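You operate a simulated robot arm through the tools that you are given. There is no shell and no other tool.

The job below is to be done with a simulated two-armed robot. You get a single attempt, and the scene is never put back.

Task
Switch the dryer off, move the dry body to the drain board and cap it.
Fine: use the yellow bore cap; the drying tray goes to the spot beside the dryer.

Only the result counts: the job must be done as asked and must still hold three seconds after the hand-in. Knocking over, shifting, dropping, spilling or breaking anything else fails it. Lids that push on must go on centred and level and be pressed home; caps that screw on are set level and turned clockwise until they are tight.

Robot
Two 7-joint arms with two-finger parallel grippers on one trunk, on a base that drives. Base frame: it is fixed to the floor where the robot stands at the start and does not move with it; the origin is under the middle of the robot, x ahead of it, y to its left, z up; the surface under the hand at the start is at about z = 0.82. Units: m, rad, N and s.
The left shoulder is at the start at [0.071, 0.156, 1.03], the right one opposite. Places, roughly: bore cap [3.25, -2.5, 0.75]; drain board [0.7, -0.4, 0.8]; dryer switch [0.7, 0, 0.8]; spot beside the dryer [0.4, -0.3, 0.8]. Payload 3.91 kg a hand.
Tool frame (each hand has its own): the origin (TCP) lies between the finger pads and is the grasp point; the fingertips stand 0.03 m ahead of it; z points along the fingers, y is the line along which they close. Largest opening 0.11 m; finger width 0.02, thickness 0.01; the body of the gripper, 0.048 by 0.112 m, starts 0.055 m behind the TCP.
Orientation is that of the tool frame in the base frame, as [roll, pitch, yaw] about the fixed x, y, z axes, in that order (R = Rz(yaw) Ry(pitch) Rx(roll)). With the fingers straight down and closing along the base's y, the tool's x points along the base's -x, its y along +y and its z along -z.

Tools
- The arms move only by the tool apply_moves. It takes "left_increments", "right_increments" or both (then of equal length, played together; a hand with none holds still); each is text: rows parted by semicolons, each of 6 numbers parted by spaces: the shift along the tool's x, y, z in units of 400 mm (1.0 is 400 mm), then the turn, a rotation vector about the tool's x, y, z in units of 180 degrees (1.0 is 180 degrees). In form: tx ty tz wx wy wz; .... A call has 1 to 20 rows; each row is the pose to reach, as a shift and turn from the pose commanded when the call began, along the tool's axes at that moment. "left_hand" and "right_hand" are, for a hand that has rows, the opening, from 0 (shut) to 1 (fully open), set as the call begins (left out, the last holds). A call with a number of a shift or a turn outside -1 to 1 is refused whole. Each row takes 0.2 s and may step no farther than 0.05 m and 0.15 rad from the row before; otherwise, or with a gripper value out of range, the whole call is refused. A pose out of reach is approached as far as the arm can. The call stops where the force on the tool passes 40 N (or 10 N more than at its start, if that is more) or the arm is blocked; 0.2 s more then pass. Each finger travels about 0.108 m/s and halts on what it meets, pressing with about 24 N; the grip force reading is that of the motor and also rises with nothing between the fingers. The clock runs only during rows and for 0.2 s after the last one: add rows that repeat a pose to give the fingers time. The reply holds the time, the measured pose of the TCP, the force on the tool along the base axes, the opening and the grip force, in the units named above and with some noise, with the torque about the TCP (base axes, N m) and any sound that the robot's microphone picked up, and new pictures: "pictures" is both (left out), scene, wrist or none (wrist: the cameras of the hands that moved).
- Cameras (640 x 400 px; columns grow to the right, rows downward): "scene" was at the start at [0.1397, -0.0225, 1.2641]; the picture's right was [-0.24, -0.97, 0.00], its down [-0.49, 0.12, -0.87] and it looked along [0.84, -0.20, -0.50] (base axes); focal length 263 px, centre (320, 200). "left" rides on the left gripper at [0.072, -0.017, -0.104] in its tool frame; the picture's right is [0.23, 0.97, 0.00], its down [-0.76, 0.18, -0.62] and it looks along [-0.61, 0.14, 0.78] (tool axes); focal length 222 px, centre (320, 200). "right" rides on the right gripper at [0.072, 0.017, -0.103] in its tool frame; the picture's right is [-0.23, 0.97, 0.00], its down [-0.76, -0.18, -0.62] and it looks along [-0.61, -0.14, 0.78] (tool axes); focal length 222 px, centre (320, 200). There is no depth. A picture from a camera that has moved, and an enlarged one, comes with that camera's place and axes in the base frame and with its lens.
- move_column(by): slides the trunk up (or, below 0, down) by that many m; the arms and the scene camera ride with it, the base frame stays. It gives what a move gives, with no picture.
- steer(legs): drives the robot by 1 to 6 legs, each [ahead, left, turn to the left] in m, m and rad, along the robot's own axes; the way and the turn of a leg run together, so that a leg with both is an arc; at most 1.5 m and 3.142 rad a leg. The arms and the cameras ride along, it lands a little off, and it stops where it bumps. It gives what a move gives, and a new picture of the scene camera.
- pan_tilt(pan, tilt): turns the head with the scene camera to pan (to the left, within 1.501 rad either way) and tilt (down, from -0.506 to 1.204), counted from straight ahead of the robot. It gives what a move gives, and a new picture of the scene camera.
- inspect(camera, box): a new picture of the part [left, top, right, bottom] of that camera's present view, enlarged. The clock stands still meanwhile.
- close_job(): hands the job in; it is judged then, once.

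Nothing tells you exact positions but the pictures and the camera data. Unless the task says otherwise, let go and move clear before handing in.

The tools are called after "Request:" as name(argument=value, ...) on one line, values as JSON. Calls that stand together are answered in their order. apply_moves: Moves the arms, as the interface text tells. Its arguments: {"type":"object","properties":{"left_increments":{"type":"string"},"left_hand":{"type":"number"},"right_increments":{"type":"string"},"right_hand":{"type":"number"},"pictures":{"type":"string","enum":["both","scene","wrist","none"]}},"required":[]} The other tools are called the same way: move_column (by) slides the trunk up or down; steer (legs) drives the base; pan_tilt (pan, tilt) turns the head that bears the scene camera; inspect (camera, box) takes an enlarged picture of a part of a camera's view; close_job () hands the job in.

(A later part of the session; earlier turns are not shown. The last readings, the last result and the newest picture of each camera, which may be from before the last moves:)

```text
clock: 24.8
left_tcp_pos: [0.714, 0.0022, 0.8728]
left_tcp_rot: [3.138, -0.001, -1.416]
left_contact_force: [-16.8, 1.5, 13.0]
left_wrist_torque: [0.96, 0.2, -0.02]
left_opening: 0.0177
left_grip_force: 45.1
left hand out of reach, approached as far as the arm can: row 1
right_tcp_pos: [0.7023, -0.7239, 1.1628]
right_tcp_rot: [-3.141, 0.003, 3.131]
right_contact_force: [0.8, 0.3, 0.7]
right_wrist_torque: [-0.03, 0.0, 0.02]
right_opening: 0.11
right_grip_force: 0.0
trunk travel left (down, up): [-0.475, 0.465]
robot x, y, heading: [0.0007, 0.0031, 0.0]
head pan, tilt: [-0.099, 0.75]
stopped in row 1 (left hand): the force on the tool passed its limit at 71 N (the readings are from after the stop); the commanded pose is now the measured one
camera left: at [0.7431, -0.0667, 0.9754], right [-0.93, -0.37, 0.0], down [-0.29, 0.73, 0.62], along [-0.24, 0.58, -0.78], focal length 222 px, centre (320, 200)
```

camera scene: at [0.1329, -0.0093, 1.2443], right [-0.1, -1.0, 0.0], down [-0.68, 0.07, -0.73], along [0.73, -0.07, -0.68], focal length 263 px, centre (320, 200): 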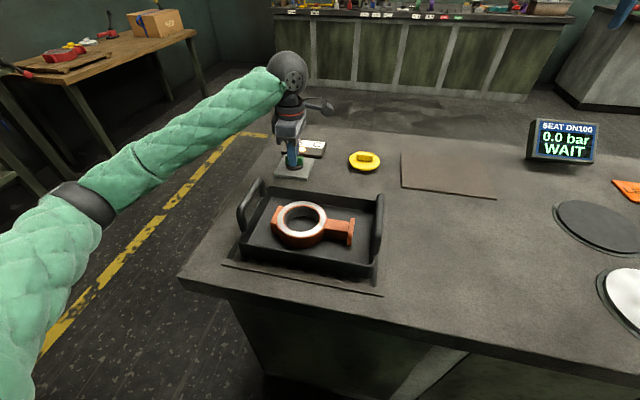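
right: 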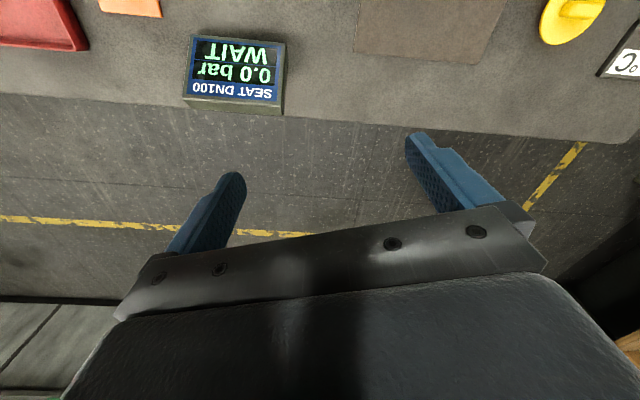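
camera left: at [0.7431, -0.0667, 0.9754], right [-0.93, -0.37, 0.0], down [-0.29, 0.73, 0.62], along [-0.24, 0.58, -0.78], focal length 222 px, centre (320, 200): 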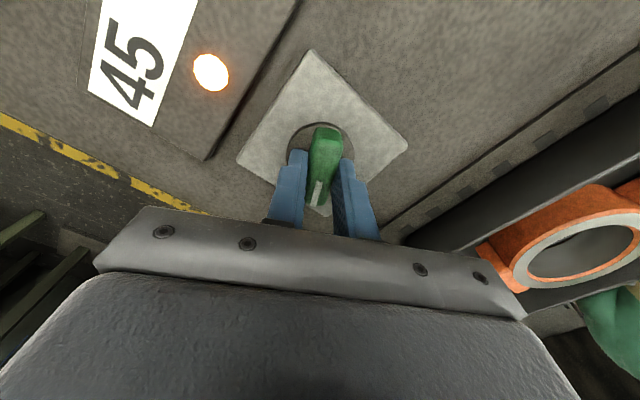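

The wrist reached its limit after about 24°. I'll let go, lift, turn the hand by half a revolution and grip again with more room to turn.

Request:
apply_moves(left_increments="0 0 0 0 0 0; 0 0 0 0 0 0; 0 0 -0.1 0 0 0; 0 0 -0.2 0 0 0", left_hand=0.5, pictures="wrist")

Request:
apply_moves(left_increments="0 0 0 0 0 0.047; 0 0 0 0 0 0.094; 0 0 0 0 0 0.141; 0 0 0 0 0 0.188; 0 0 0 0 0 0.235; 0 0 0 0 0 0.282; 0 0 0 0 0 0.329; 0 0 0 0 0 0.376; 0 0 0 0 0 0.423; 0 0 0 0 0 0.47; 0 0 0 0 0 0.5", pictures="none")

Request:
apply_moves(left_increments="0 0 0 0 0 0.047; 0 0 0 0 0 0.094; 0 0 0 0 0 0.141; 0 0 0 0 0 0.188; 0 0 0 0 0 0.235; 0 0 0 0 0 0.282; 0 0 0 0 0 0.329; 0 0 0 0 0 0.376; 0 0 0 0 0 0.423; 0 0 0 0 0 0.47; 0 0 0 0 0 0.5; 0 0 0 0 0 0.5", pictures="wrist")

```text
clock: 25.8
left_tcp_pos: [0.7282, 0.0055, 0.9489]
left_tcp_rot: [3.137, -0.002, -1.42]
left_contact_force: [-0.1, -0.6, 0.2]
left_wrist_torque: [0.01, -0.01, -0.01]
left_opening: 0.0552
left_grip_force: 0.0
left hand out of reach, approached as far as the arm can: row 3, 4
right_tcp_pos: [0.7014, -0.726, 1.1617]
right_tcp_rot: [3.14, 0.001, 3.128]
right_contact_force: [-0.9, 0.3, 0.1]
right_wrist_torque: [0.04, -0.02, -0.01]
right_opening: 0.1099
right_grip_force: 0.1
trunk travel left (down, up): [-0.475, 0.465]
robot x, y, heading: [-0.0007, 0.0019, -0.007]
head pan, tilt: [-0.099, 0.75]
camera left: at [0.7572, -0.0625, 1.0519], right [-0.93, -0.37, 0.0], down [-0.29, 0.73, 0.62], along [-0.23, 0.58, -0.78], focal length 222 px, centre (320, 200)
```

left: 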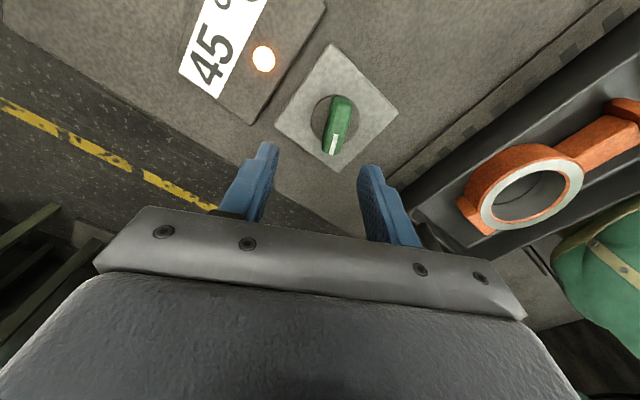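

```text
clock: 28.2
left_tcp_pos: [0.7298, 0.0071, 0.9484]
left_tcp_rot: [-3.141, -0.004, -2.987]
left_contact_force: [0.4, 0.5, -0.4]
left_wrist_torque: [0.02, -0.02, -0.03]
left_opening: 0.0553
left_grip_force: 0.3
right_tcp_pos: [0.7019, -0.7255, 1.1635]
right_tcp_rot: [3.142, 0.002, 3.133]
right_contact_force: [0.2, 0.5, -0.6]
right_wrist_torque: [0.01, 0.01, 0.0]
right_opening: 0.1101
right_grip_force: 0.1
trunk travel left (down, up): [-0.475, 0.465]
robot x, y, heading: [-0.0013, -0.0003, -0.002]
head pan, tilt: [-0.099, 0.75]
```

```text
clock: 30.8
left_tcp_pos: [0.7295, 0.006, 0.9482]
left_tcp_rot: [-3.139, -0.001, 1.724]
left_contact_force: [0.0, 1.2, 0.0]
left_wrist_torque: [0.01, 0.01, 0.03]
left_opening: 0.055
left_grip_force: 0.1
right_tcp_pos: [0.7017, -0.7246, 1.1624]
right_tcp_rot: [3.141, 0.001, 3.131]
right_contact_force: [-0.2, 0.6, -0.7]
right_wrist_torque: [0.0, 0.0, -0.02]
right_opening: 0.1101
right_grip_force: 0.1
trunk travel left (down, up): [-0.475, 0.465]
robot x, y, heading: [-0.0013, -0.0011, 0.0]
head pan, tilt: [-0.099, 0.75]
camera left: at [0.702, 0.0755, 1.051], right [0.93, 0.37, 0.0], down [0.29, -0.72, 0.62], along [0.23, -0.58, -0.78], focal length 222 px, centre (320, 200)
```

left: 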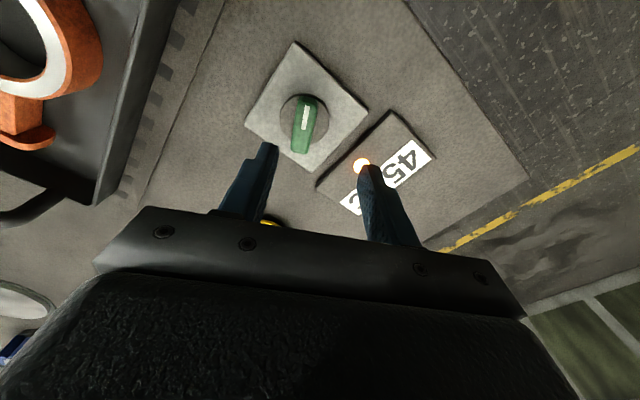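

The hand is turned round; the knob is now offset by about (-15, -5) mm, so I'll shift over it, descend and close.

Request:
apply_moves(left_increments="-0.0065 -0.039 0 0 0 0; -0.0065 -0.039 0.07 0 0 0; -0.0065 -0.039 0.14 0 0 0; -0.0065 -0.039 0.19 0 0 0; -0.0065 -0.039 0.19 0 0 0", left_hand=0.5, pictures="wrist")

Request:
apply_moves(left_increments="0 0 0 0 0 0; 0 0 0 0 0 0; 0 0 0 0 0 0", left_hand=0, pictures="wrist")

```text
clock: 32.0
left_tcp_pos: [0.7134, 0.0014, 0.8718]
left_tcp_rot: [-3.139, -0.001, 1.726]
left_contact_force: [0.1, 0.6, -0.1]
left_wrist_torque: [-0.01, 0.01, -0.03]
left_opening: 0.0551
left_grip_force: 0.0
right_tcp_pos: [0.7018, -0.7248, 1.1633]
right_tcp_rot: [3.141, 0.002, 3.13]
right_contact_force: [0.4, -0.3, 0.6]
right_wrist_torque: [0.01, 0.05, 0.04]
right_opening: 0.11
right_grip_force: 0.1
trunk travel left (down, up): [-0.475, 0.465]
robot x, y, heading: [-0.0004, -0.0019, -0.004]
head pan, tilt: [-0.099, 0.75]
camera left: at [0.6853, 0.0698, 0.9748], right [0.93, 0.38, 0.0], down [0.3, -0.72, 0.62], along [0.23, -0.58, -0.78], focal length 222 px, centre (320, 200)
```

left: 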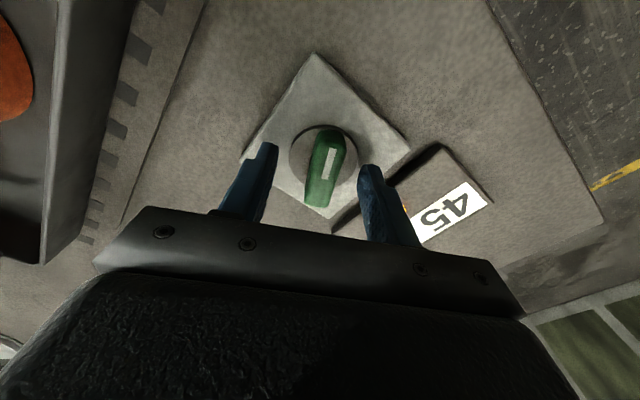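

```text
clock: 32.8
left_tcp_pos: [0.7157, 0.001, 0.8711]
left_tcp_rot: [-3.137, -0.001, 1.728]
left_contact_force: [27.2, -0.8, 6.4]
left_wrist_torque: [0.04, -1.21, 0.0]
left_opening: 0.0177
left_grip_force: 45.2
right_tcp_pos: [0.7041, -0.7252, 1.1613]
right_tcp_rot: [-3.142, 0.0, 3.132]
right_contact_force: [-1.1, -0.4, 0.1]
right_wrist_torque: [-0.06, -0.02, 0.01]
right_opening: 0.1099
right_grip_force: 0.0
trunk travel left (down, up): [-0.475, 0.465]
robot x, y, heading: [-0.002, -0.0058, -0.003]
head pan, tilt: [-0.099, 0.75]
camera left: at [0.6874, 0.0703, 0.9744], right [0.93, 0.38, 0.0], down [0.3, -0.72, 0.62], along [0.23, -0.58, -0.78], focal length 222 px, centre (320, 200)
```

left: 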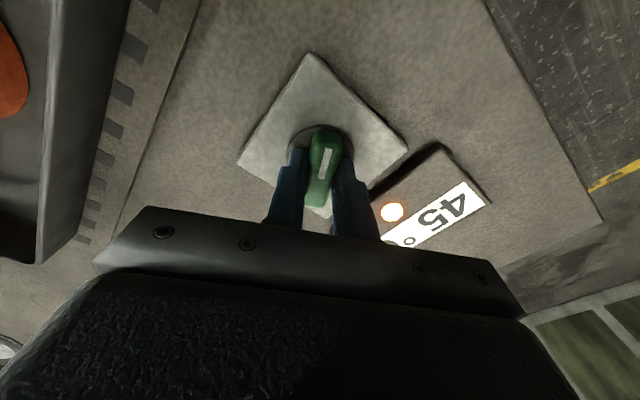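

I have the knob again with a 27 N side force, so I'll shift 2.5 mm to relieve it and continue counterclockwise.

Request:
apply_moves(left_increments="0 0.007 0 0 0 0; 0 0.007 0 0 0 -0.04; 0 0.007 0 0 0 -0.08; 0 0.007 0 0 0 -0.12; 0 0.007 0 0 0 -0.16", pictures="wrist")

```text
clock: 34.0
left_tcp_pos: [0.7148, 0.0017, 0.8713]
left_tcp_rot: [-3.14, -0.004, 2.228]
left_contact_force: [-22.0, -7.7, -9.2]
left_wrist_torque: [-0.8, -0.63, 0.01]
left_opening: 0.018
left_grip_force: 45.1
right_tcp_pos: [0.7021, -0.7261, 1.1636]
right_tcp_rot: [3.141, 0.002, 3.13]
right_contact_force: [0.0, -0.3, 0.1]
right_wrist_torque: [-0.02, -0.01, -0.04]
right_opening: 0.1099
right_grip_force: 0.0
trunk travel left (down, up): [-0.475, 0.465]
robot x, y, heading: [-0.0011, -0.0003, 0.002]
head pan, tilt: [-0.099, 0.75]
heard: click
camera left: at [0.658, 0.0483, 0.9747], right [0.63, 0.78, 0.0], down [0.61, -0.49, 0.62], along [0.48, -0.39, -0.78], focal length 222 px, centre (320, 200)
```

left: 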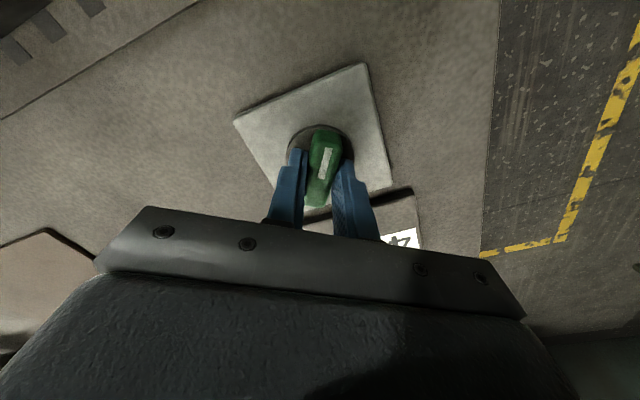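

A click was heard; I'll check whether the knob has a further end position by continuing to turn while watching the torque.

Request:
apply_moves(left_increments="0 -0.005 0 0 0 0; 0 -0.005 0 0 0 -0.04; 0 -0.005 0 0 0 -0.08", pictures="both")

Request:
inspect(camera="scene", box=[245, 105, 345, 185])

```text
clock: 34.8
left_tcp_pos: [0.7147, 0.0025, 0.8715]
left_tcp_rot: [-3.138, -0.004, 2.482]
left_contact_force: [-12.6, -6.4, -11.0]
left_wrist_torque: [0.13, -0.05, 0.0]
left_opening: 0.0179
left_grip_force: 45.2
right_tcp_pos: [0.7013, -0.7254, 1.1621]
right_tcp_rot: [3.141, 0.002, 3.131]
right_contact_force: [-0.5, 0.0, -0.2]
right_wrist_torque: [-0.03, 0.01, 0.01]
right_opening: 0.1098
right_grip_force: 0.0
trunk travel left (down, up): [-0.475, 0.465]
robot x, y, heading: [-0.001, 0.0034, -0.003]
head pan, tilt: [-0.099, 0.75]
camera scene: at [0.134, -0.0099, 1.2442], right [-0.1, -1.0, 0.0], down [-0.68, 0.07, -0.73], along [0.73, -0.07, -0.68], focal length 263 px, centre (320, 200)
camera left: at [0.6479, 0.0323, 0.9747], right [0.42, 0.91, 0.0], down [0.71, -0.33, 0.62], along [0.56, -0.26, -0.78], focal length 222 px, centre (320, 200)
```

scene: 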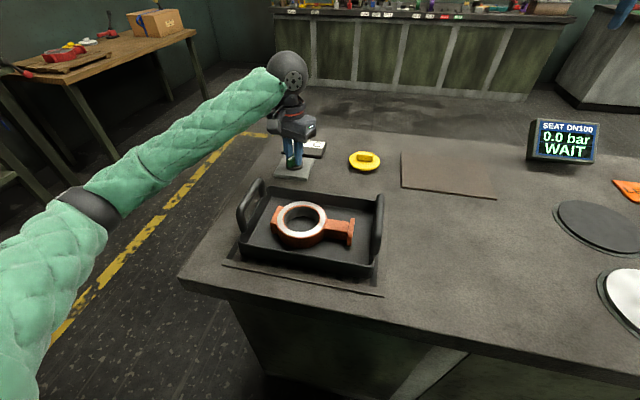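
left: 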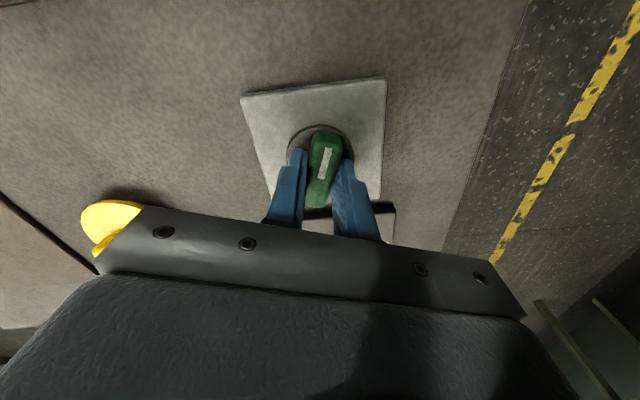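

```text
5.00 times, centred on (295, 145) of scene
camera zoom: at [0.134, -0.0099, 1.2442], right [-0.1, -1.0, 0.0], down [-0.68, 0.07, -0.73], along [0.73, -0.07, -0.68], focal length 1317 px, centre (445, 475)
```

zoom: 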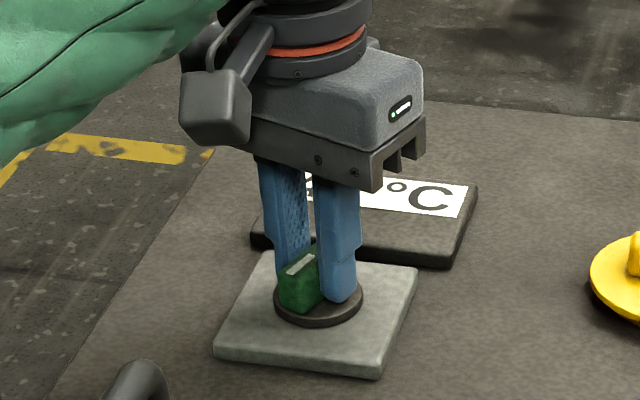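

It still turns freely at about 67°, so I'll continue toward 90°.

Request:
apply_moves(left_increments="0 -0.002 0 0 0 -0.04; 0 -0.002 0 0 0 -0.08; 0 -0.002 0 0 0 -0.12", pictures="wrist")

```text
clock: 35.6
left_tcp_pos: [0.7149, 0.0009, 0.8722]
left_tcp_rot: [-3.14, -0.005, 2.86]
left_contact_force: [-5.1, 3.4, -16.2]
left_wrist_torque: [0.07, -0.07, -1.11]
left_opening: 0.0182
left_grip_force: 45.0
right_tcp_pos: [0.7027, -0.7249, 1.1613]
right_tcp_rot: [3.141, 0.001, 3.131]
right_contact_force: [0.0, -0.8, -0.1]
right_wrist_torque: [0.0, 0.01, 0.0]
right_opening: 0.1102
right_grip_force: 0.1
trunk travel left (down, up): [-0.475, 0.465]
robot x, y, heading: [-0.0012, -0.0013, -0.001]
head pan, tilt: [-0.099, 0.75]
camera left: at [0.6415, 0.0052, 0.9749], right [0.05, 1.0, 0.0], down [0.78, -0.04, 0.62], along [0.62, -0.03, -0.79], focal length 222 px, centre (320, 200)
```

left: 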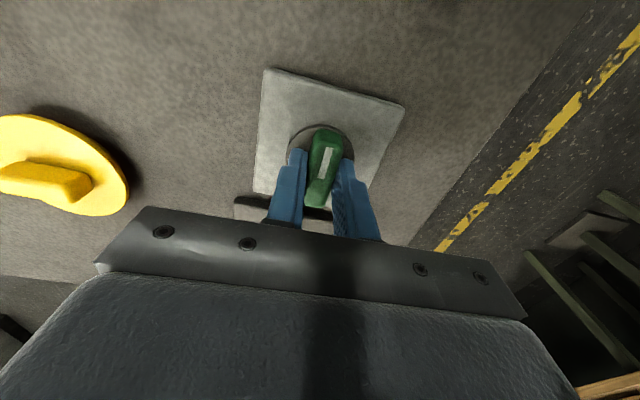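

The torque rose at about 90°, so the end stop is reached. I'll release, lift and check the lamp.

Request:
apply_moves(left_increments="0 0 0 0 0 0; 0 0 0 0 0 0; 0 0 -0.1 0 0 0; 0 0 -0.2 0 0 0; 0 0 -0.3 0 0 0", left_hand=0.5, pictures="both")

Request:
inspect(camera="left", box=[250, 80, 410, 200])

Request:
inspect(camera="scene", box=[245, 105, 345, 185])

```text
clock: 36.8
left_tcp_pos: [0.7122, 0.0026, 0.991]
left_tcp_rot: [-3.141, -0.005, 2.857]
left_contact_force: [-0.1, 0.0, 0.3]
left_wrist_torque: [0.05, 0.01, -0.01]
left_opening: 0.0552
left_grip_force: 0.0
right_tcp_pos: [0.7008, -0.7251, 1.1625]
right_tcp_rot: [3.14, 0.003, 3.131]
right_contact_force: [0.1, -0.1, 0.2]
right_wrist_torque: [0.04, -0.01, -0.02]
right_opening: 0.11
right_grip_force: 0.1
trunk travel left (down, up): [-0.475, 0.465]
robot x, y, heading: [-0.0004, 0.0015, 0.0]
head pan, tilt: [-0.099, 0.75]
camera scene: at [0.1331, -0.0096, 1.2443], right [-0.1, -1.0, 0.0], down [-0.68, 0.07, -0.73], along [0.73, -0.07, -0.68], focal length 263 px, centre (320, 200)
camera left: at [0.6401, 0.0067, 1.0948], right [0.06, 1.0, 0.0], down [0.78, -0.04, 0.62], along [0.62, -0.03, -0.78], focal length 222 px, centre (320, 200)
```

scene: 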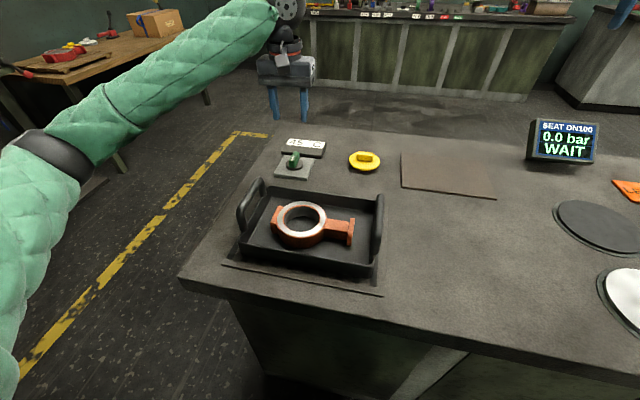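
left: 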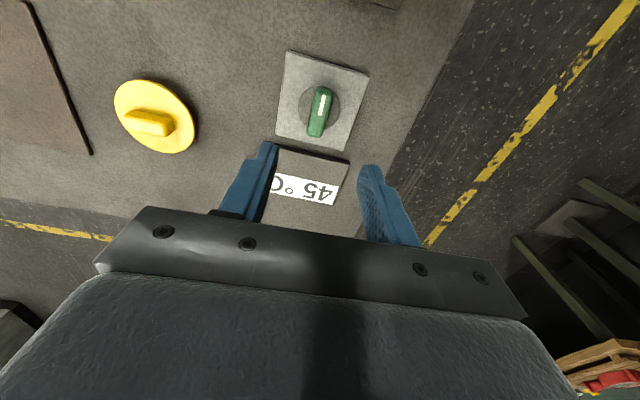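

```text
3.33 times, centred on (330, 140) of left
camera zoom: at [0.6401, 0.0067, 1.0948], right [0.06, 1.0, 0.0], down [0.78, -0.04, 0.62], along [0.62, -0.03, -0.78], focal length 740 px, centre (287, 400)
```

zoom: 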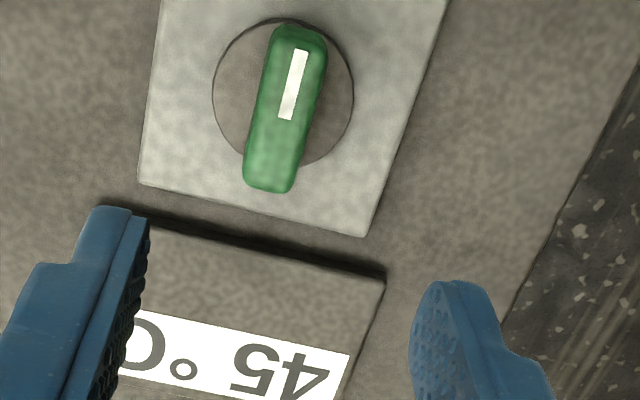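

```text
5.00 times, centred on (295, 145) of scene
camera zoom: at [0.1331, -0.0096, 1.2443], right [-0.1, -1.0, 0.0], down [-0.68, 0.07, -0.73], along [0.73, -0.07, -0.68], focal length 1317 px, centre (445, 475)
```

zoom: 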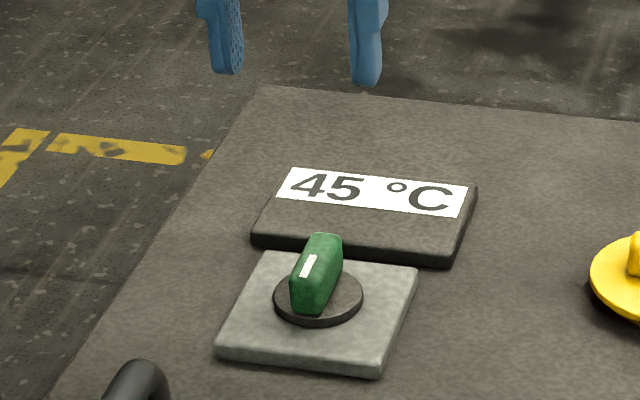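

The lamp is out, so the dryer is off. Next I'll lift the left hand and back the base up a little so that both hands can reach the tray, the body and the spot comfortably.

Request:
apply_moves(left_increments="0 0 -0.1 0 0 0.03; 0 0 -0.2 0 0 0.06; 0 0 -0.3 0 0 0.0905", left_hand=1, pictures="none")

Request:
steer(legs=[[-0.18, -0.1, 0]])

```text
clock: 37.6
left_tcp_pos: [0.7157, 0.0005, 1.1138]
left_tcp_rot: [-3.139, -0.003, 2.572]
left_contact_force: [0.2, -1.0, -1.1]
left_wrist_torque: [0.03, -0.02, -0.01]
left_opening: 0.1102
left_grip_force: 0.0
right_tcp_pos: [0.7001, -0.7263, 1.1633]
right_tcp_rot: [3.14, 0.001, 3.131]
right_contact_force: [0.5, 0.5, 0.2]
right_wrist_torque: [0.03, -0.03, -0.02]
right_opening: 0.1099
right_grip_force: 0.1
trunk travel left (down, up): [-0.475, 0.465]
robot x, y, heading: [0.0029, -0.0011, 0.005]
head pan, tilt: [-0.099, 0.75]
```

```text
clock: 39.3
left_tcp_pos: [0.5338, -0.1006, 1.1141]
left_tcp_rot: [-3.139, -0.002, 2.571]
left_contact_force: [-0.3, -0.2, 0.1]
left_wrist_torque: [-0.02, 0.0, 0.0]
left_opening: 0.1101
left_grip_force: 0.1
right_tcp_pos: [0.5167, -0.8274, 1.1623]
right_tcp_rot: [3.139, 0.002, 3.126]
right_contact_force: [-0.8, 0.6, 0.3]
right_wrist_torque: [0.03, -0.02, 0.0]
right_opening: 0.11
right_grip_force: 0.0
trunk travel left (down, up): [-0.475, 0.465]
robot x, y, heading: [-0.1802, -0.1025, -0.0]
head pan, tilt: [-0.099, 0.75]
camera scene: at [-0.0495, -0.1099, 1.2444], right [-0.1, -0.99, 0.0], down [-0.68, 0.07, -0.73], along [0.73, -0.07, -0.68], focal length 263 px, centre (320, 200)
```

scene: 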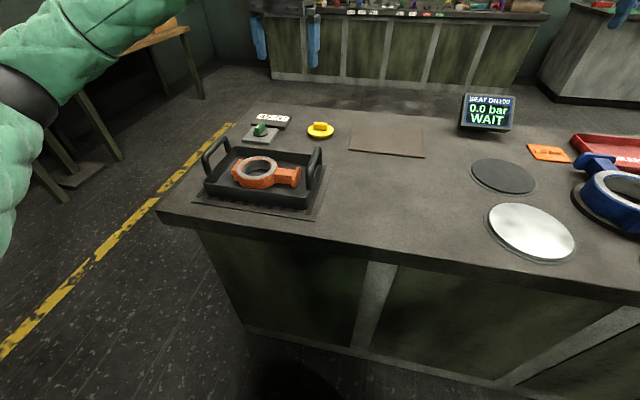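

The base is now 0.18 m back and 0.10 m to the right. I'll swing the left hand out to the left, then bring the right hand over the tray to look at the body.

Request:
apply_moves(left_increments="0.0776 0.0839 -0.01 0 0 -0.01816; 0.1552 0.1678 -0.02 0 0 -0.03632; 0.2328 0.2517 -0.03 0 0 -0.05448; 0.3104 0.3356 -0.04 0 0 -0.07264; 0.388 0.4195 -0.05 0 0 -0.0908; 0.4656 0.5034 -0.06 0 0 -0.10896; 0.5432 0.5873 -0.07 0 0 -0.12712; 0.6208 0.6712 -0.08 0 0 -0.14528; 0.6984 0.7551 -0.09 0 0 -0.16344; 0.776 0.839 -0.1 0 0 -0.1816", pictures="none")

Request:
apply_moves(right_increments="0.02 0.12 0.01 0 0 0; 0.04 0.24 0.02 0 0 0; 0.06 0.36 0.03 0 0 0; 0.08 0.48 0.04 0 0 0; 0.1 0.6 0.05 0 0 0; 0.12 0.72 0.06 0 0 0; 0.14 0.84 0.07 0 0 0; 0.15 0.96 0.08 0 0 0", pictures="none")

Request:
apply_moves(right_increments="0.02 0.12 0.005 0 0 0; 0.04 0.24 0.01 0 0 0; 0.06 0.36 0.015 0 0 0; 0.08 0.48 0.02 0 0 0; 0.1 0.6 0.025 0 0 0; 0.12 0.72 0.03 0 0 0; 0.13 0.84 0.03 0 0 0; 0.14 0.96 0.03 0 0 0; 0.1425 1 0.03 0 0 0; 0.1425 1 0.03 0 0 0", pictures="both")

```text
clock: 41.5
left_tcp_pos: [0.4543, 0.3517, 1.1538]
left_tcp_rot: [-3.14, 0.0, 3.141]
left_contact_force: [-0.5, 0.7, -1.0]
left_wrist_torque: [0.0, -0.01, 0.0]
left_opening: 0.11
left_grip_force: 0.0
right_tcp_pos: [0.5162, -0.8253, 1.1648]
right_tcp_rot: [3.141, 0.003, 3.128]
right_contact_force: [0.4, -0.4, 1.3]
right_wrist_torque: [-0.01, -0.06, -0.03]
right_opening: 0.11
right_grip_force: 0.1
trunk travel left (down, up): [-0.475, 0.465]
robot x, y, heading: [-0.1812, -0.102, -0.002]
head pan, tilt: [-0.099, 0.75]
```

```text
clock: 43.3
left_tcp_pos: [0.4553, 0.3499, 1.1534]
left_tcp_rot: [-3.14, -0.007, 3.141]
left_contact_force: [-0.2, 0.2, 0.1]
left_wrist_torque: [-0.01, 0.03, 0.02]
left_opening: 0.1099
left_grip_force: 0.1
right_tcp_pos: [0.464, -0.441, 1.1302]
right_tcp_rot: [-3.141, 0.0, 3.126]
right_contact_force: [0.0, 0.3, -0.2]
right_wrist_torque: [-0.01, 0.03, -0.02]
right_opening: 0.11
right_grip_force: 0.1
trunk travel left (down, up): [-0.475, 0.465]
robot x, y, heading: [-0.1845, -0.1005, -0.005]
head pan, tilt: [-0.099, 0.75]
```

```text
clock: 45.5
left_tcp_pos: [0.4552, 0.3507, 1.1544]
left_tcp_rot: [-3.141, -0.004, 3.139]
left_contact_force: [1.0, 0.6, 0.2]
left_wrist_torque: [-0.03, 0.02, 0.02]
left_opening: 0.1103
left_grip_force: 0.0
right_tcp_pos: [0.4092, -0.0402, 1.1172]
right_tcp_rot: [-3.142, 0.002, 3.128]
right_contact_force: [0.1, 0.2, -0.2]
right_wrist_torque: [-0.01, 0.03, 0.0]
right_opening: 0.11
right_grip_force: 0.1
trunk travel left (down, up): [-0.475, 0.465]
robot x, y, heading: [-0.1866, -0.098, 0.003]
head pan, tilt: [-0.099, 0.75]
camera scene: at [-0.0483, -0.1084, 1.2442], right [-0.1, -0.99, 0.0], down [-0.68, 0.07, -0.73], along [0.73, -0.07, -0.68], focal length 263 px, centre (320, 200)
camera right: at [0.3369, -0.0212, 1.2201], right [0.24, 0.97, 0.0], down [0.76, -0.19, 0.62], along [0.61, -0.15, -0.78], focal length 222 px, centre (320, 200)
```

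scene: 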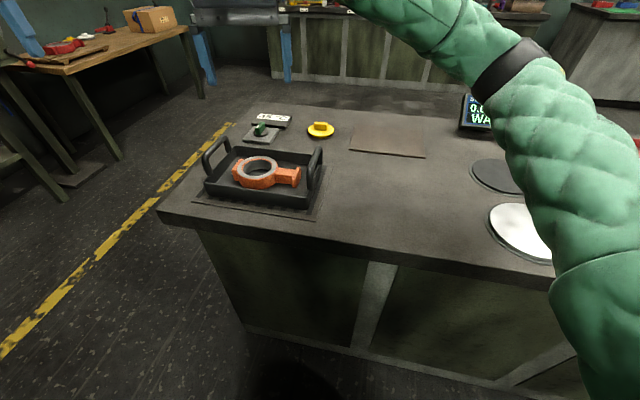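
right: 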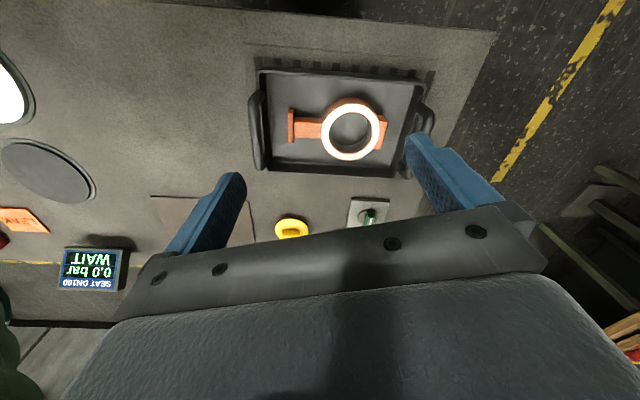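

I now have a near top-down view of the tray and body from the right wrist camera; I'll zoom in to measure.

Request:
inspect(camera="right", box=[235, 40, 445, 190])

Request:
inspect(camera="scene", box=[180, 120, 340, 220])

```text
2.67 times, centred on (340, 115) of right
camera zoom: at [0.3369, -0.0212, 1.2201], right [0.24, 0.97, 0.0], down [0.76, -0.19, 0.62], along [0.61, -0.15, -0.78], focal length 592 px, centre (267, 427)
```

zoom: 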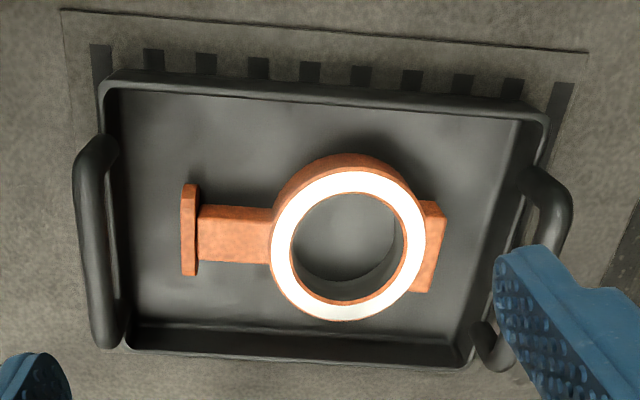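

```text
4.00 times, centred on (260, 170) of scene
camera zoom: at [-0.0483, -0.1084, 1.2442], right [-0.1, -0.99, 0.0], down [-0.68, 0.07, -0.73], along [0.73, -0.07, -0.68], focal length 1054 px, centre (560, 320)
```

zoom: 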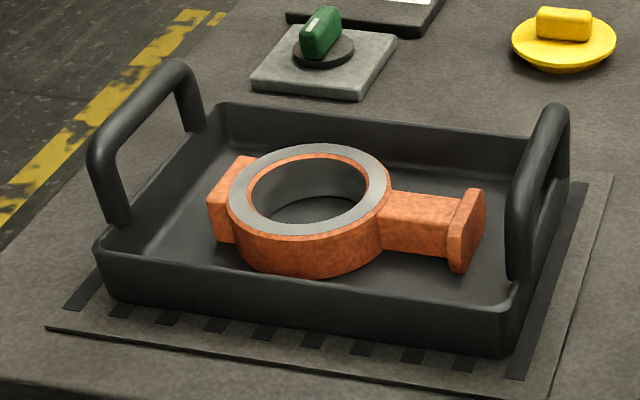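

The ring's centre is at about (0.486, -0.007) with its top at z≈0.866, outer diameter ~96 mm and bore ~72 mm; the body's stem points toward -y at -17° and the tray handles' tops are at about 0.93. I'll grip the ring across its outside, turned so that the fingers avoid the stem, boss and far tray wall, starting from a pose above it.

Request:
apply_moves(right_increments="-0.032 0.0146 0.067 0 0 -0.036; -0.064 0.0292 0.133 0 0 -0.072; -0.0955 0.0437 0.2 0 0 -0.108; -0.127 0.0583 0.267 0 0 -0.144; -0.159 0.0729 0.333 0 0 -0.18; -0.191 0.0875 0.4 0 0 -0.2156; -0.191 0.0875 0.4 0 0 -0.2156", right_hand=1, pictures="both")

Request:
inspect(camera="right", box=[160, 0, 480, 200])

Request:
inspect(camera="scene", box=[180, 100, 340, 220])

```text
clock: 47.1
left_tcp_pos: [0.4541, 0.3499, 1.1554]
left_tcp_rot: [-3.141, -0.005, -3.141]
left_contact_force: [-0.8, 0.2, -0.2]
left_wrist_torque: [0.02, -0.02, -0.02]
left_opening: 0.1101
left_grip_force: 0.0
right_tcp_pos: [0.488, -0.0062, 0.9594]
right_tcp_rot: [-3.141, 0.001, -2.476]
right_contact_force: [-0.5, 0.2, -0.3]
right_wrist_torque: [0.01, -0.03, 0.01]
right_opening: 0.11
right_grip_force: 0.1
trunk travel left (down, up): [-0.475, 0.465]
robot x, y, heading: [-0.183, -0.0974, -0.003]
head pan, tilt: [-0.099, 0.75]
camera scene: at [-0.0487, -0.1087, 1.2443], right [-0.1, -0.99, 0.0], down [-0.68, 0.07, -0.73], along [0.73, -0.07, -0.68], focal length 263 px, centre (320, 200)
camera right: at [0.4199, -0.0376, 1.0616], right [-0.42, 0.91, 0.0], down [0.71, 0.33, 0.62], along [0.57, 0.26, -0.78], focal length 222 px, centre (320, 200)
```

scene: 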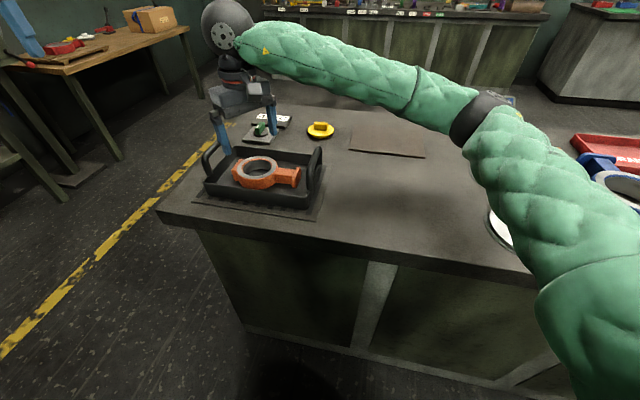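
right: 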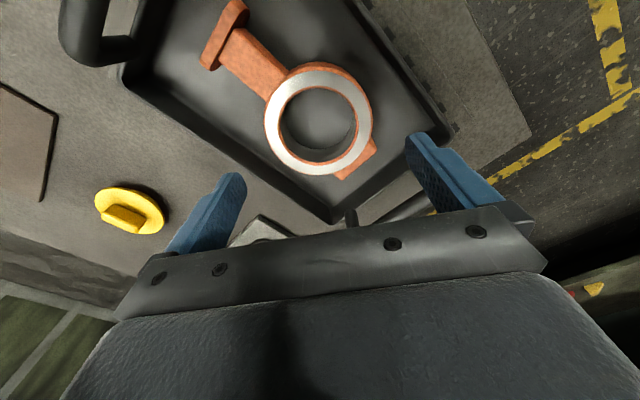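

```text
2.00 times, centred on (320, 100) of right
camera zoom: at [0.4199, -0.0376, 1.0616], right [-0.42, 0.91, 0.0], down [0.71, 0.33, 0.62], along [0.57, 0.26, -0.78], focal length 444 px, centre (320, 400)
```

zoom: 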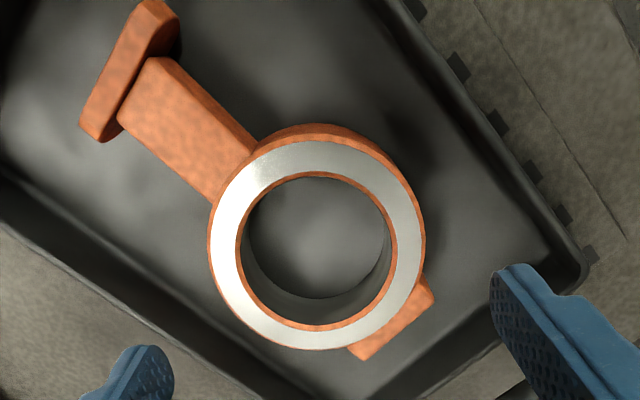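

```text
3.33 times, centred on (260, 160) of scene
camera zoom: at [-0.0487, -0.1087, 1.2443], right [-0.1, -0.99, 0.0], down [-0.68, 0.07, -0.73], along [0.73, -0.07, -0.68], focal length 878 px, centre (520, 333)
```

zoom: 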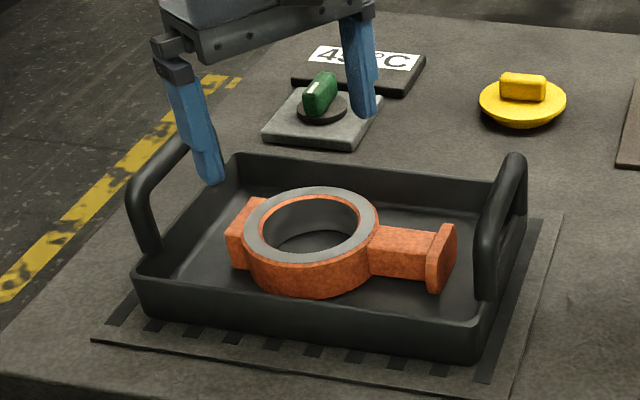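

The refined ring centre is (0.484, -0.0085) with good finger clearance, so I'll correct by 4 mm, descend around the ring and then close.

Request:
apply_moves(right_increments="0.0115 0.0018 0 0 0 0; 0.0115 0.0018 0.08 0 0 0; 0.0115 0.0018 0.14 0 0 0; 0.0115 0.0018 0.18 0 0 0; 0.0115 0.0018 0.211 0 0 0; 0.0115 0.0018 0.211 0 0 0", right_hand=1, pictures="both")

Request:
inspect(camera="scene", box=[180, 100, 340, 220])

```text
clock: 48.5
left_tcp_pos: [0.4545, 0.3501, 1.1532]
left_tcp_rot: [-3.138, -0.004, 3.14]
left_contact_force: [0.3, 0.2, -0.2]
left_wrist_torque: [-0.02, -0.01, 0.02]
left_opening: 0.11
left_grip_force: 0.2
right_tcp_pos: [0.4834, -0.0099, 0.8752]
right_tcp_rot: [3.141, 0.0, -2.478]
right_contact_force: [-0.8, 0.5, -0.2]
right_wrist_torque: [-0.01, 0.0, 0.03]
right_opening: 0.1098
right_grip_force: 0.2
trunk travel left (down, up): [-0.475, 0.465]
robot x, y, heading: [-0.1849, -0.1024, -0.003]
head pan, tilt: [-0.099, 0.75]
camera scene: at [-0.0483, -0.1087, 1.2443], right [-0.1, -0.99, 0.0], down [-0.68, 0.07, -0.73], along [0.73, -0.07, -0.68], focal length 263 px, centre (320, 200)
camera right: at [0.4162, -0.0403, 0.9771], right [-0.42, 0.91, 0.0], down [0.71, 0.33, 0.62], along [0.57, 0.26, -0.78], focal length 222 px, centre (320, 200)
```

scene: 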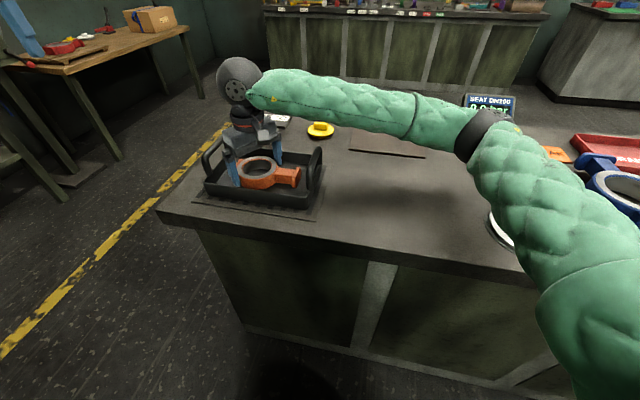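
right: 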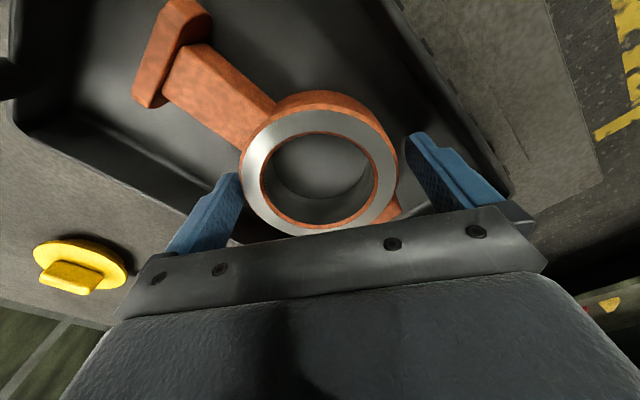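

```text
3.33 times, centred on (260, 160) of scene
camera zoom: at [-0.0483, -0.1087, 1.2443], right [-0.1, -0.99, 0.0], down [-0.68, 0.07, -0.73], along [0.73, -0.07, -0.68], focal length 878 px, centre (520, 333)
```

zoom: 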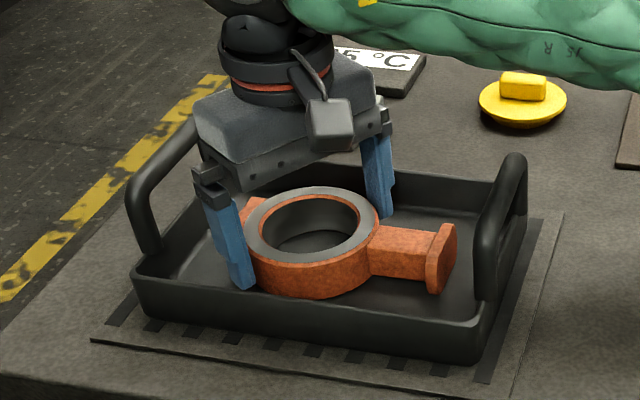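

The fingers straddle the ring cleanly. I'll go 5 mm lower, close, and check the grip.

Request:
apply_moves(right_increments="0 0 0.0125 0 0 0", right_hand=1, pictures="none")

Request:
apply_moves(right_increments="0 0 0 0 0 0; 0 0 0 0 0 0; 0 0 0 0 0 0", right_hand=0, pictures="wrist")

```text
clock: 48.9
left_tcp_pos: [0.4555, 0.3505, 1.1534]
left_tcp_rot: [-3.14, -0.003, 3.141]
left_contact_force: [-0.4, -0.2, -0.4]
left_wrist_torque: [0.02, -0.03, 0.0]
left_opening: 0.1101
left_grip_force: 0.0
right_tcp_pos: [0.4859, -0.0098, 0.8689]
right_tcp_rot: [-3.141, 0.002, -2.478]
right_contact_force: [-0.5, -0.2, 0.0]
right_wrist_torque: [0.01, 0.02, -0.07]
right_opening: 0.11
right_grip_force: 0.2
trunk travel left (down, up): [-0.475, 0.465]
robot x, y, heading: [-0.1795, -0.0995, -0.003]
head pan, tilt: [-0.099, 0.75]
```

```text
clock: 49.7
left_tcp_pos: [0.4546, 0.3512, 1.1545]
left_tcp_rot: [-3.141, -0.002, -3.141]
left_contact_force: [0.2, 0.2, -0.1]
left_wrist_torque: [0.0, -0.02, 0.0]
left_opening: 0.1101
left_grip_force: 0.0
right_tcp_pos: [0.4841, -0.0089, 0.8699]
right_tcp_rot: [3.139, 0.002, -2.478]
right_contact_force: [3.7, -2.6, 1.8]
right_wrist_torque: [-0.14, -0.28, -0.08]
right_opening: 0.096
right_grip_force: 24.2
trunk travel left (down, up): [-0.475, 0.465]
robot x, y, heading: [-0.1861, -0.0979, -0.0]
head pan, tilt: [-0.099, 0.75]
camera right: at [0.4169, -0.0403, 0.9723], right [-0.42, 0.91, 0.0], down [0.71, 0.33, 0.62], along [0.57, 0.26, -0.78], focal length 222 px, centre (320, 200)
```

right: 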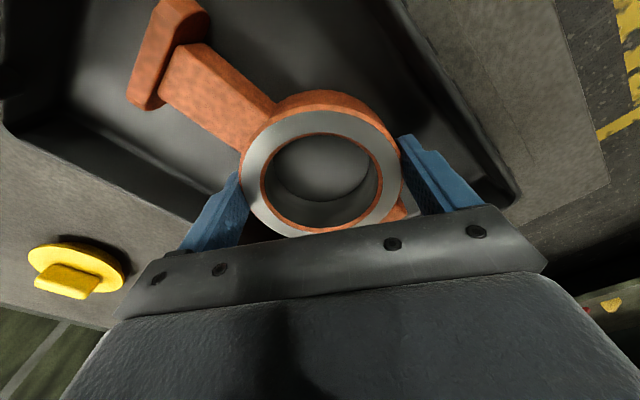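

The ring is gripped at 0.096 m. I'll lift it gently a little first and check that it stays level.

Request:
apply_moves(right_increments="0 0 -0.02 0 0 0; 0 0 -0.04 0 0 0; 0 0 -0.075 0 0 0; 0 0 -0.075 0 0 0", pictures="both")

Request:
inspect(camera="scene", box=[180, 100, 340, 220])

```text
clock: 50.7
left_tcp_pos: [0.4553, 0.3513, 1.1531]
left_tcp_rot: [-3.14, -0.005, -3.141]
left_contact_force: [-0.1, -1.0, -0.5]
left_wrist_torque: [0.0, -0.03, -0.04]
left_opening: 0.11
left_grip_force: 0.0
right_tcp_pos: [0.4854, -0.0099, 0.8991]
right_tcp_rot: [3.14, -0.001, -2.477]
right_contact_force: [-0.6, -0.8, -13.5]
right_wrist_torque: [0.17, 0.03, 0.0]
right_opening: 0.0954
right_grip_force: 24.7
trunk travel left (down, up): [-0.475, 0.465]
robot x, y, heading: [-0.1828, -0.0999, -0.006]
head pan, tilt: [-0.099, 0.75]
camera scene: at [-0.0473, -0.1086, 1.2441], right [-0.1, -0.99, 0.0], down [-0.68, 0.07, -0.73], along [0.73, -0.07, -0.68], focal length 263 px, centre (320, 200)
camera right: at [0.4171, -0.0392, 1.0011], right [-0.42, 0.91, 0.0], down [0.71, 0.33, 0.62], along [0.57, 0.26, -0.78], focal length 222 px, centre (320, 200)
```

scene: 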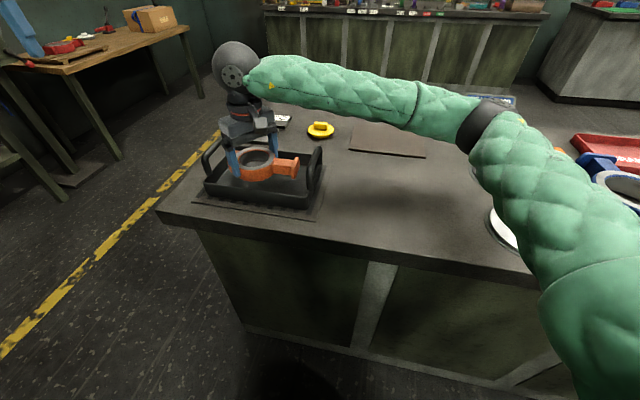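
right: 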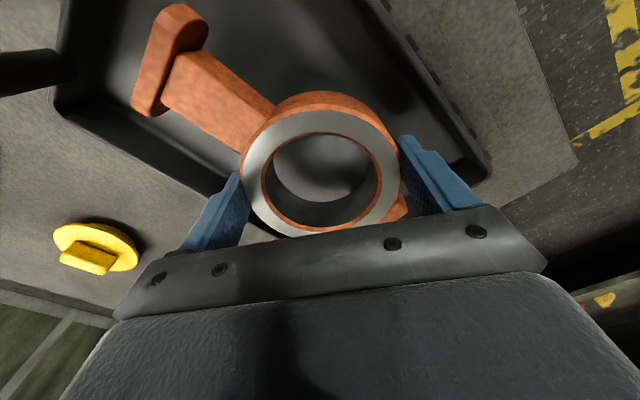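

```text
3.33 times, centred on (260, 160) of scene
camera zoom: at [-0.0473, -0.1086, 1.2441], right [-0.1, -0.99, 0.0], down [-0.68, 0.07, -0.73], along [0.73, -0.07, -0.68], focal length 878 px, centre (520, 333)
```

zoom: 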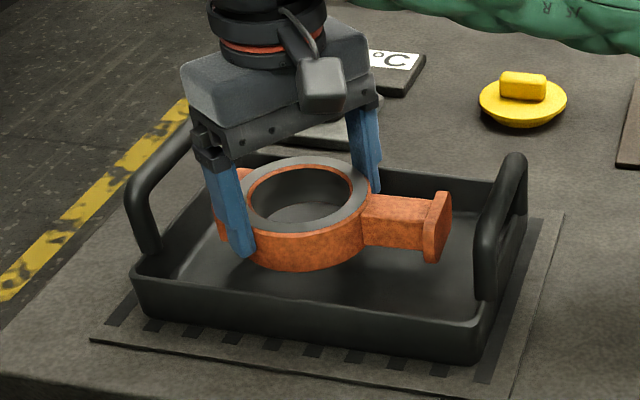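

The body is held level (about 1.37 kg). I'll lift it clear of the tray handles and measure the drain board.

Request:
apply_moves(right_increments="0 0 -0.08 0 0 0; 0 0 -0.16 0 0 0; 0 0 -0.24 0 0 0; 0 0 -0.325 0 0 0", pictures="none")

Request:
pan_tilt(pan=-0.4, tilt=0.7)

Request:
inspect(camera="scene", box=[160, 80, 400, 230])

```text
clock: 51.7
left_tcp_pos: [0.4552, 0.3517, 1.155]
left_tcp_rot: [-3.139, -0.003, -3.141]
left_contact_force: [0.4, -0.1, 0.0]
left_wrist_torque: [0.02, -0.01, -0.02]
left_opening: 0.1099
left_grip_force: 0.0
right_tcp_pos: [0.4846, -0.0079, 1.0297]
right_tcp_rot: [3.141, 0.0, -2.478]
right_contact_force: [0.4, -0.5, -13.3]
right_wrist_torque: [0.2, 0.01, -0.01]
right_opening: 0.0947
right_grip_force: 24.1
trunk travel left (down, up): [-0.475, 0.465]
robot x, y, heading: [-0.1808, -0.0972, -0.003]
head pan, tilt: [-0.099, 0.75]
```

```text
clock: 52.5
left_tcp_pos: [0.4552, 0.3517, 1.1545]
left_tcp_rot: [-3.14, -0.002, -3.14]
left_contact_force: [-0.8, -0.4, 0.4]
left_wrist_torque: [-0.04, 0.0, -0.01]
left_opening: 0.11
left_grip_force: 0.0
right_tcp_pos: [0.4846, -0.0102, 1.0295]
right_tcp_rot: [-3.14, 0.001, -2.478]
right_contact_force: [-0.3, -0.1, -14.5]
right_wrist_torque: [0.21, 0.04, -0.02]
right_opening: 0.0946
right_grip_force: 24.2
trunk travel left (down, up): [-0.475, 0.465]
robot x, y, heading: [-0.1828, -0.0956, -0.006]
head pan, tilt: [-0.4, 0.7]
camera scene: at [-0.0518, -0.1333, 1.2484], right [-0.39, -0.92, 0.0], down [-0.59, 0.25, -0.76], along [0.7, -0.3, -0.65], focal length 263 px, centre (320, 200)
```

scene: 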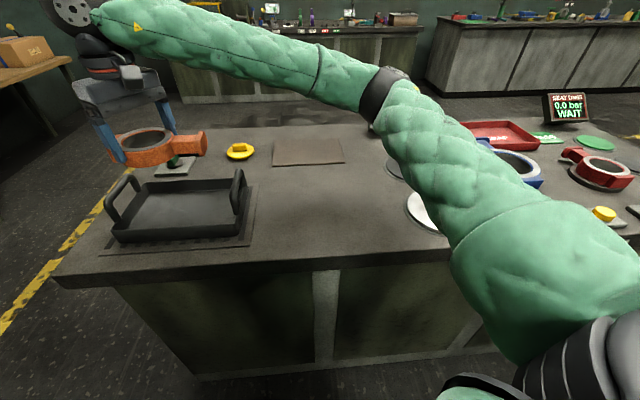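

```text
2.67 times, centred on (280, 155) of scene
camera zoom: at [-0.0518, -0.1333, 1.2484], right [-0.39, -0.92, 0.0], down [-0.59, 0.25, -0.76], along [0.7, -0.3, -0.65], focal length 702 px, centre (427, 320)
```

zoom: 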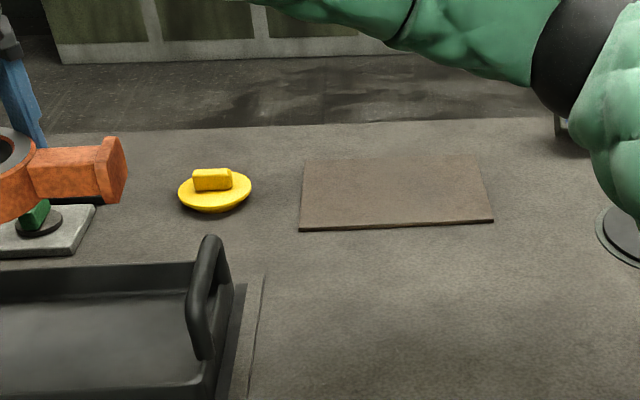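

The drain board's centre is at about (0.645, -0.390), roughly 0.215 × 0.156 m at -18°. I'll carry the body over so the ring comes to (0.651, -0.371), stem toward -y as now.

Request:
apply_moves(right_increments="0.01 -0.04 0 0 0 0; 0.03 -0.13 0 0 0 0; 0.054 -0.227 0 0 0 0; 0.078 -0.33 0 0 0 0; 0.102 -0.432 0 0 0 0; 0.127 -0.534 0 0 0 0; 0.151 -0.636 0 0 0 0; 0.175 -0.738 0 0 0 0; 0.2 -0.84 0 0 0 0; 0.219 -0.925 0 0 0 0; 0.2297 -0.9692 0 0 0 0; 0.2297 -0.9692 0 0 0 0", pictures="both")

Request:
inspect(camera="scene", box=[200, 60, 400, 210])

```text
clock: 55.1
left_tcp_pos: [0.4544, 0.35, 1.1537]
left_tcp_rot: [3.142, -0.002, -3.141]
left_contact_force: [0.9, -1.0, -0.4]
left_wrist_torque: [0.03, -0.04, -0.01]
left_opening: 0.1103
left_grip_force: 0.0
right_tcp_pos: [0.6512, -0.3709, 1.0278]
right_tcp_rot: [3.141, 0.001, -2.479]
right_contact_force: [-0.2, 0.7, -14.0]
right_wrist_torque: [0.15, 0.04, 0.0]
right_opening: 0.0947
right_grip_force: 23.8
trunk travel left (down, up): [-0.475, 0.465]
robot x, y, heading: [-0.1854, -0.0942, 0.001]
head pan, tilt: [-0.4, 0.7]
camera scene: at [-0.0516, -0.1339, 1.2483], right [-0.39, -0.92, 0.0], down [-0.59, 0.25, -0.76], along [0.7, -0.3, -0.65], focal length 263 px, centre (320, 200)
camera right: at [0.583, -0.4018, 1.1304], right [-0.42, 0.91, 0.0], down [0.71, 0.33, 0.62], along [0.57, 0.26, -0.78], focal length 222 px, centre (320, 200)
```

scene: 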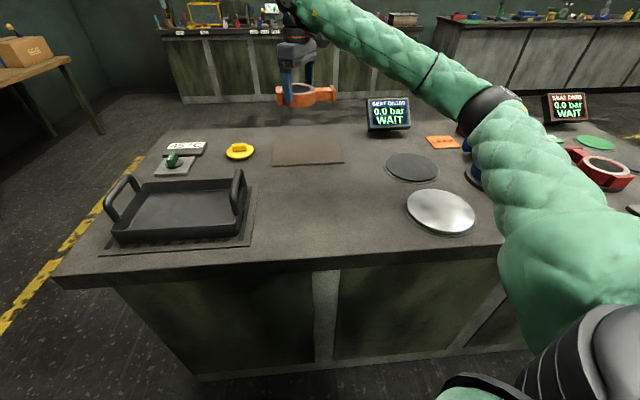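
right: 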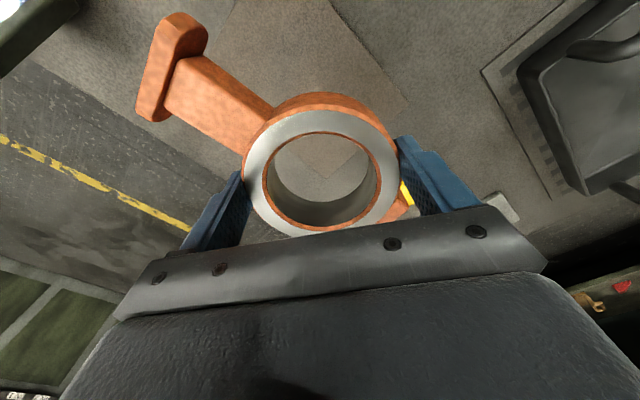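

```text
2.67 times, centred on (300, 135) of scene
camera zoom: at [-0.0516, -0.1339, 1.2483], right [-0.39, -0.92, 0.0], down [-0.59, 0.25, -0.76], along [0.7, -0.3, -0.65], focal length 702 px, centre (373, 373)
```

zoom: 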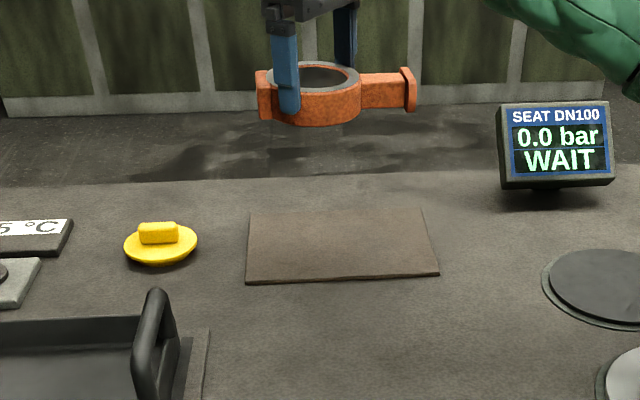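

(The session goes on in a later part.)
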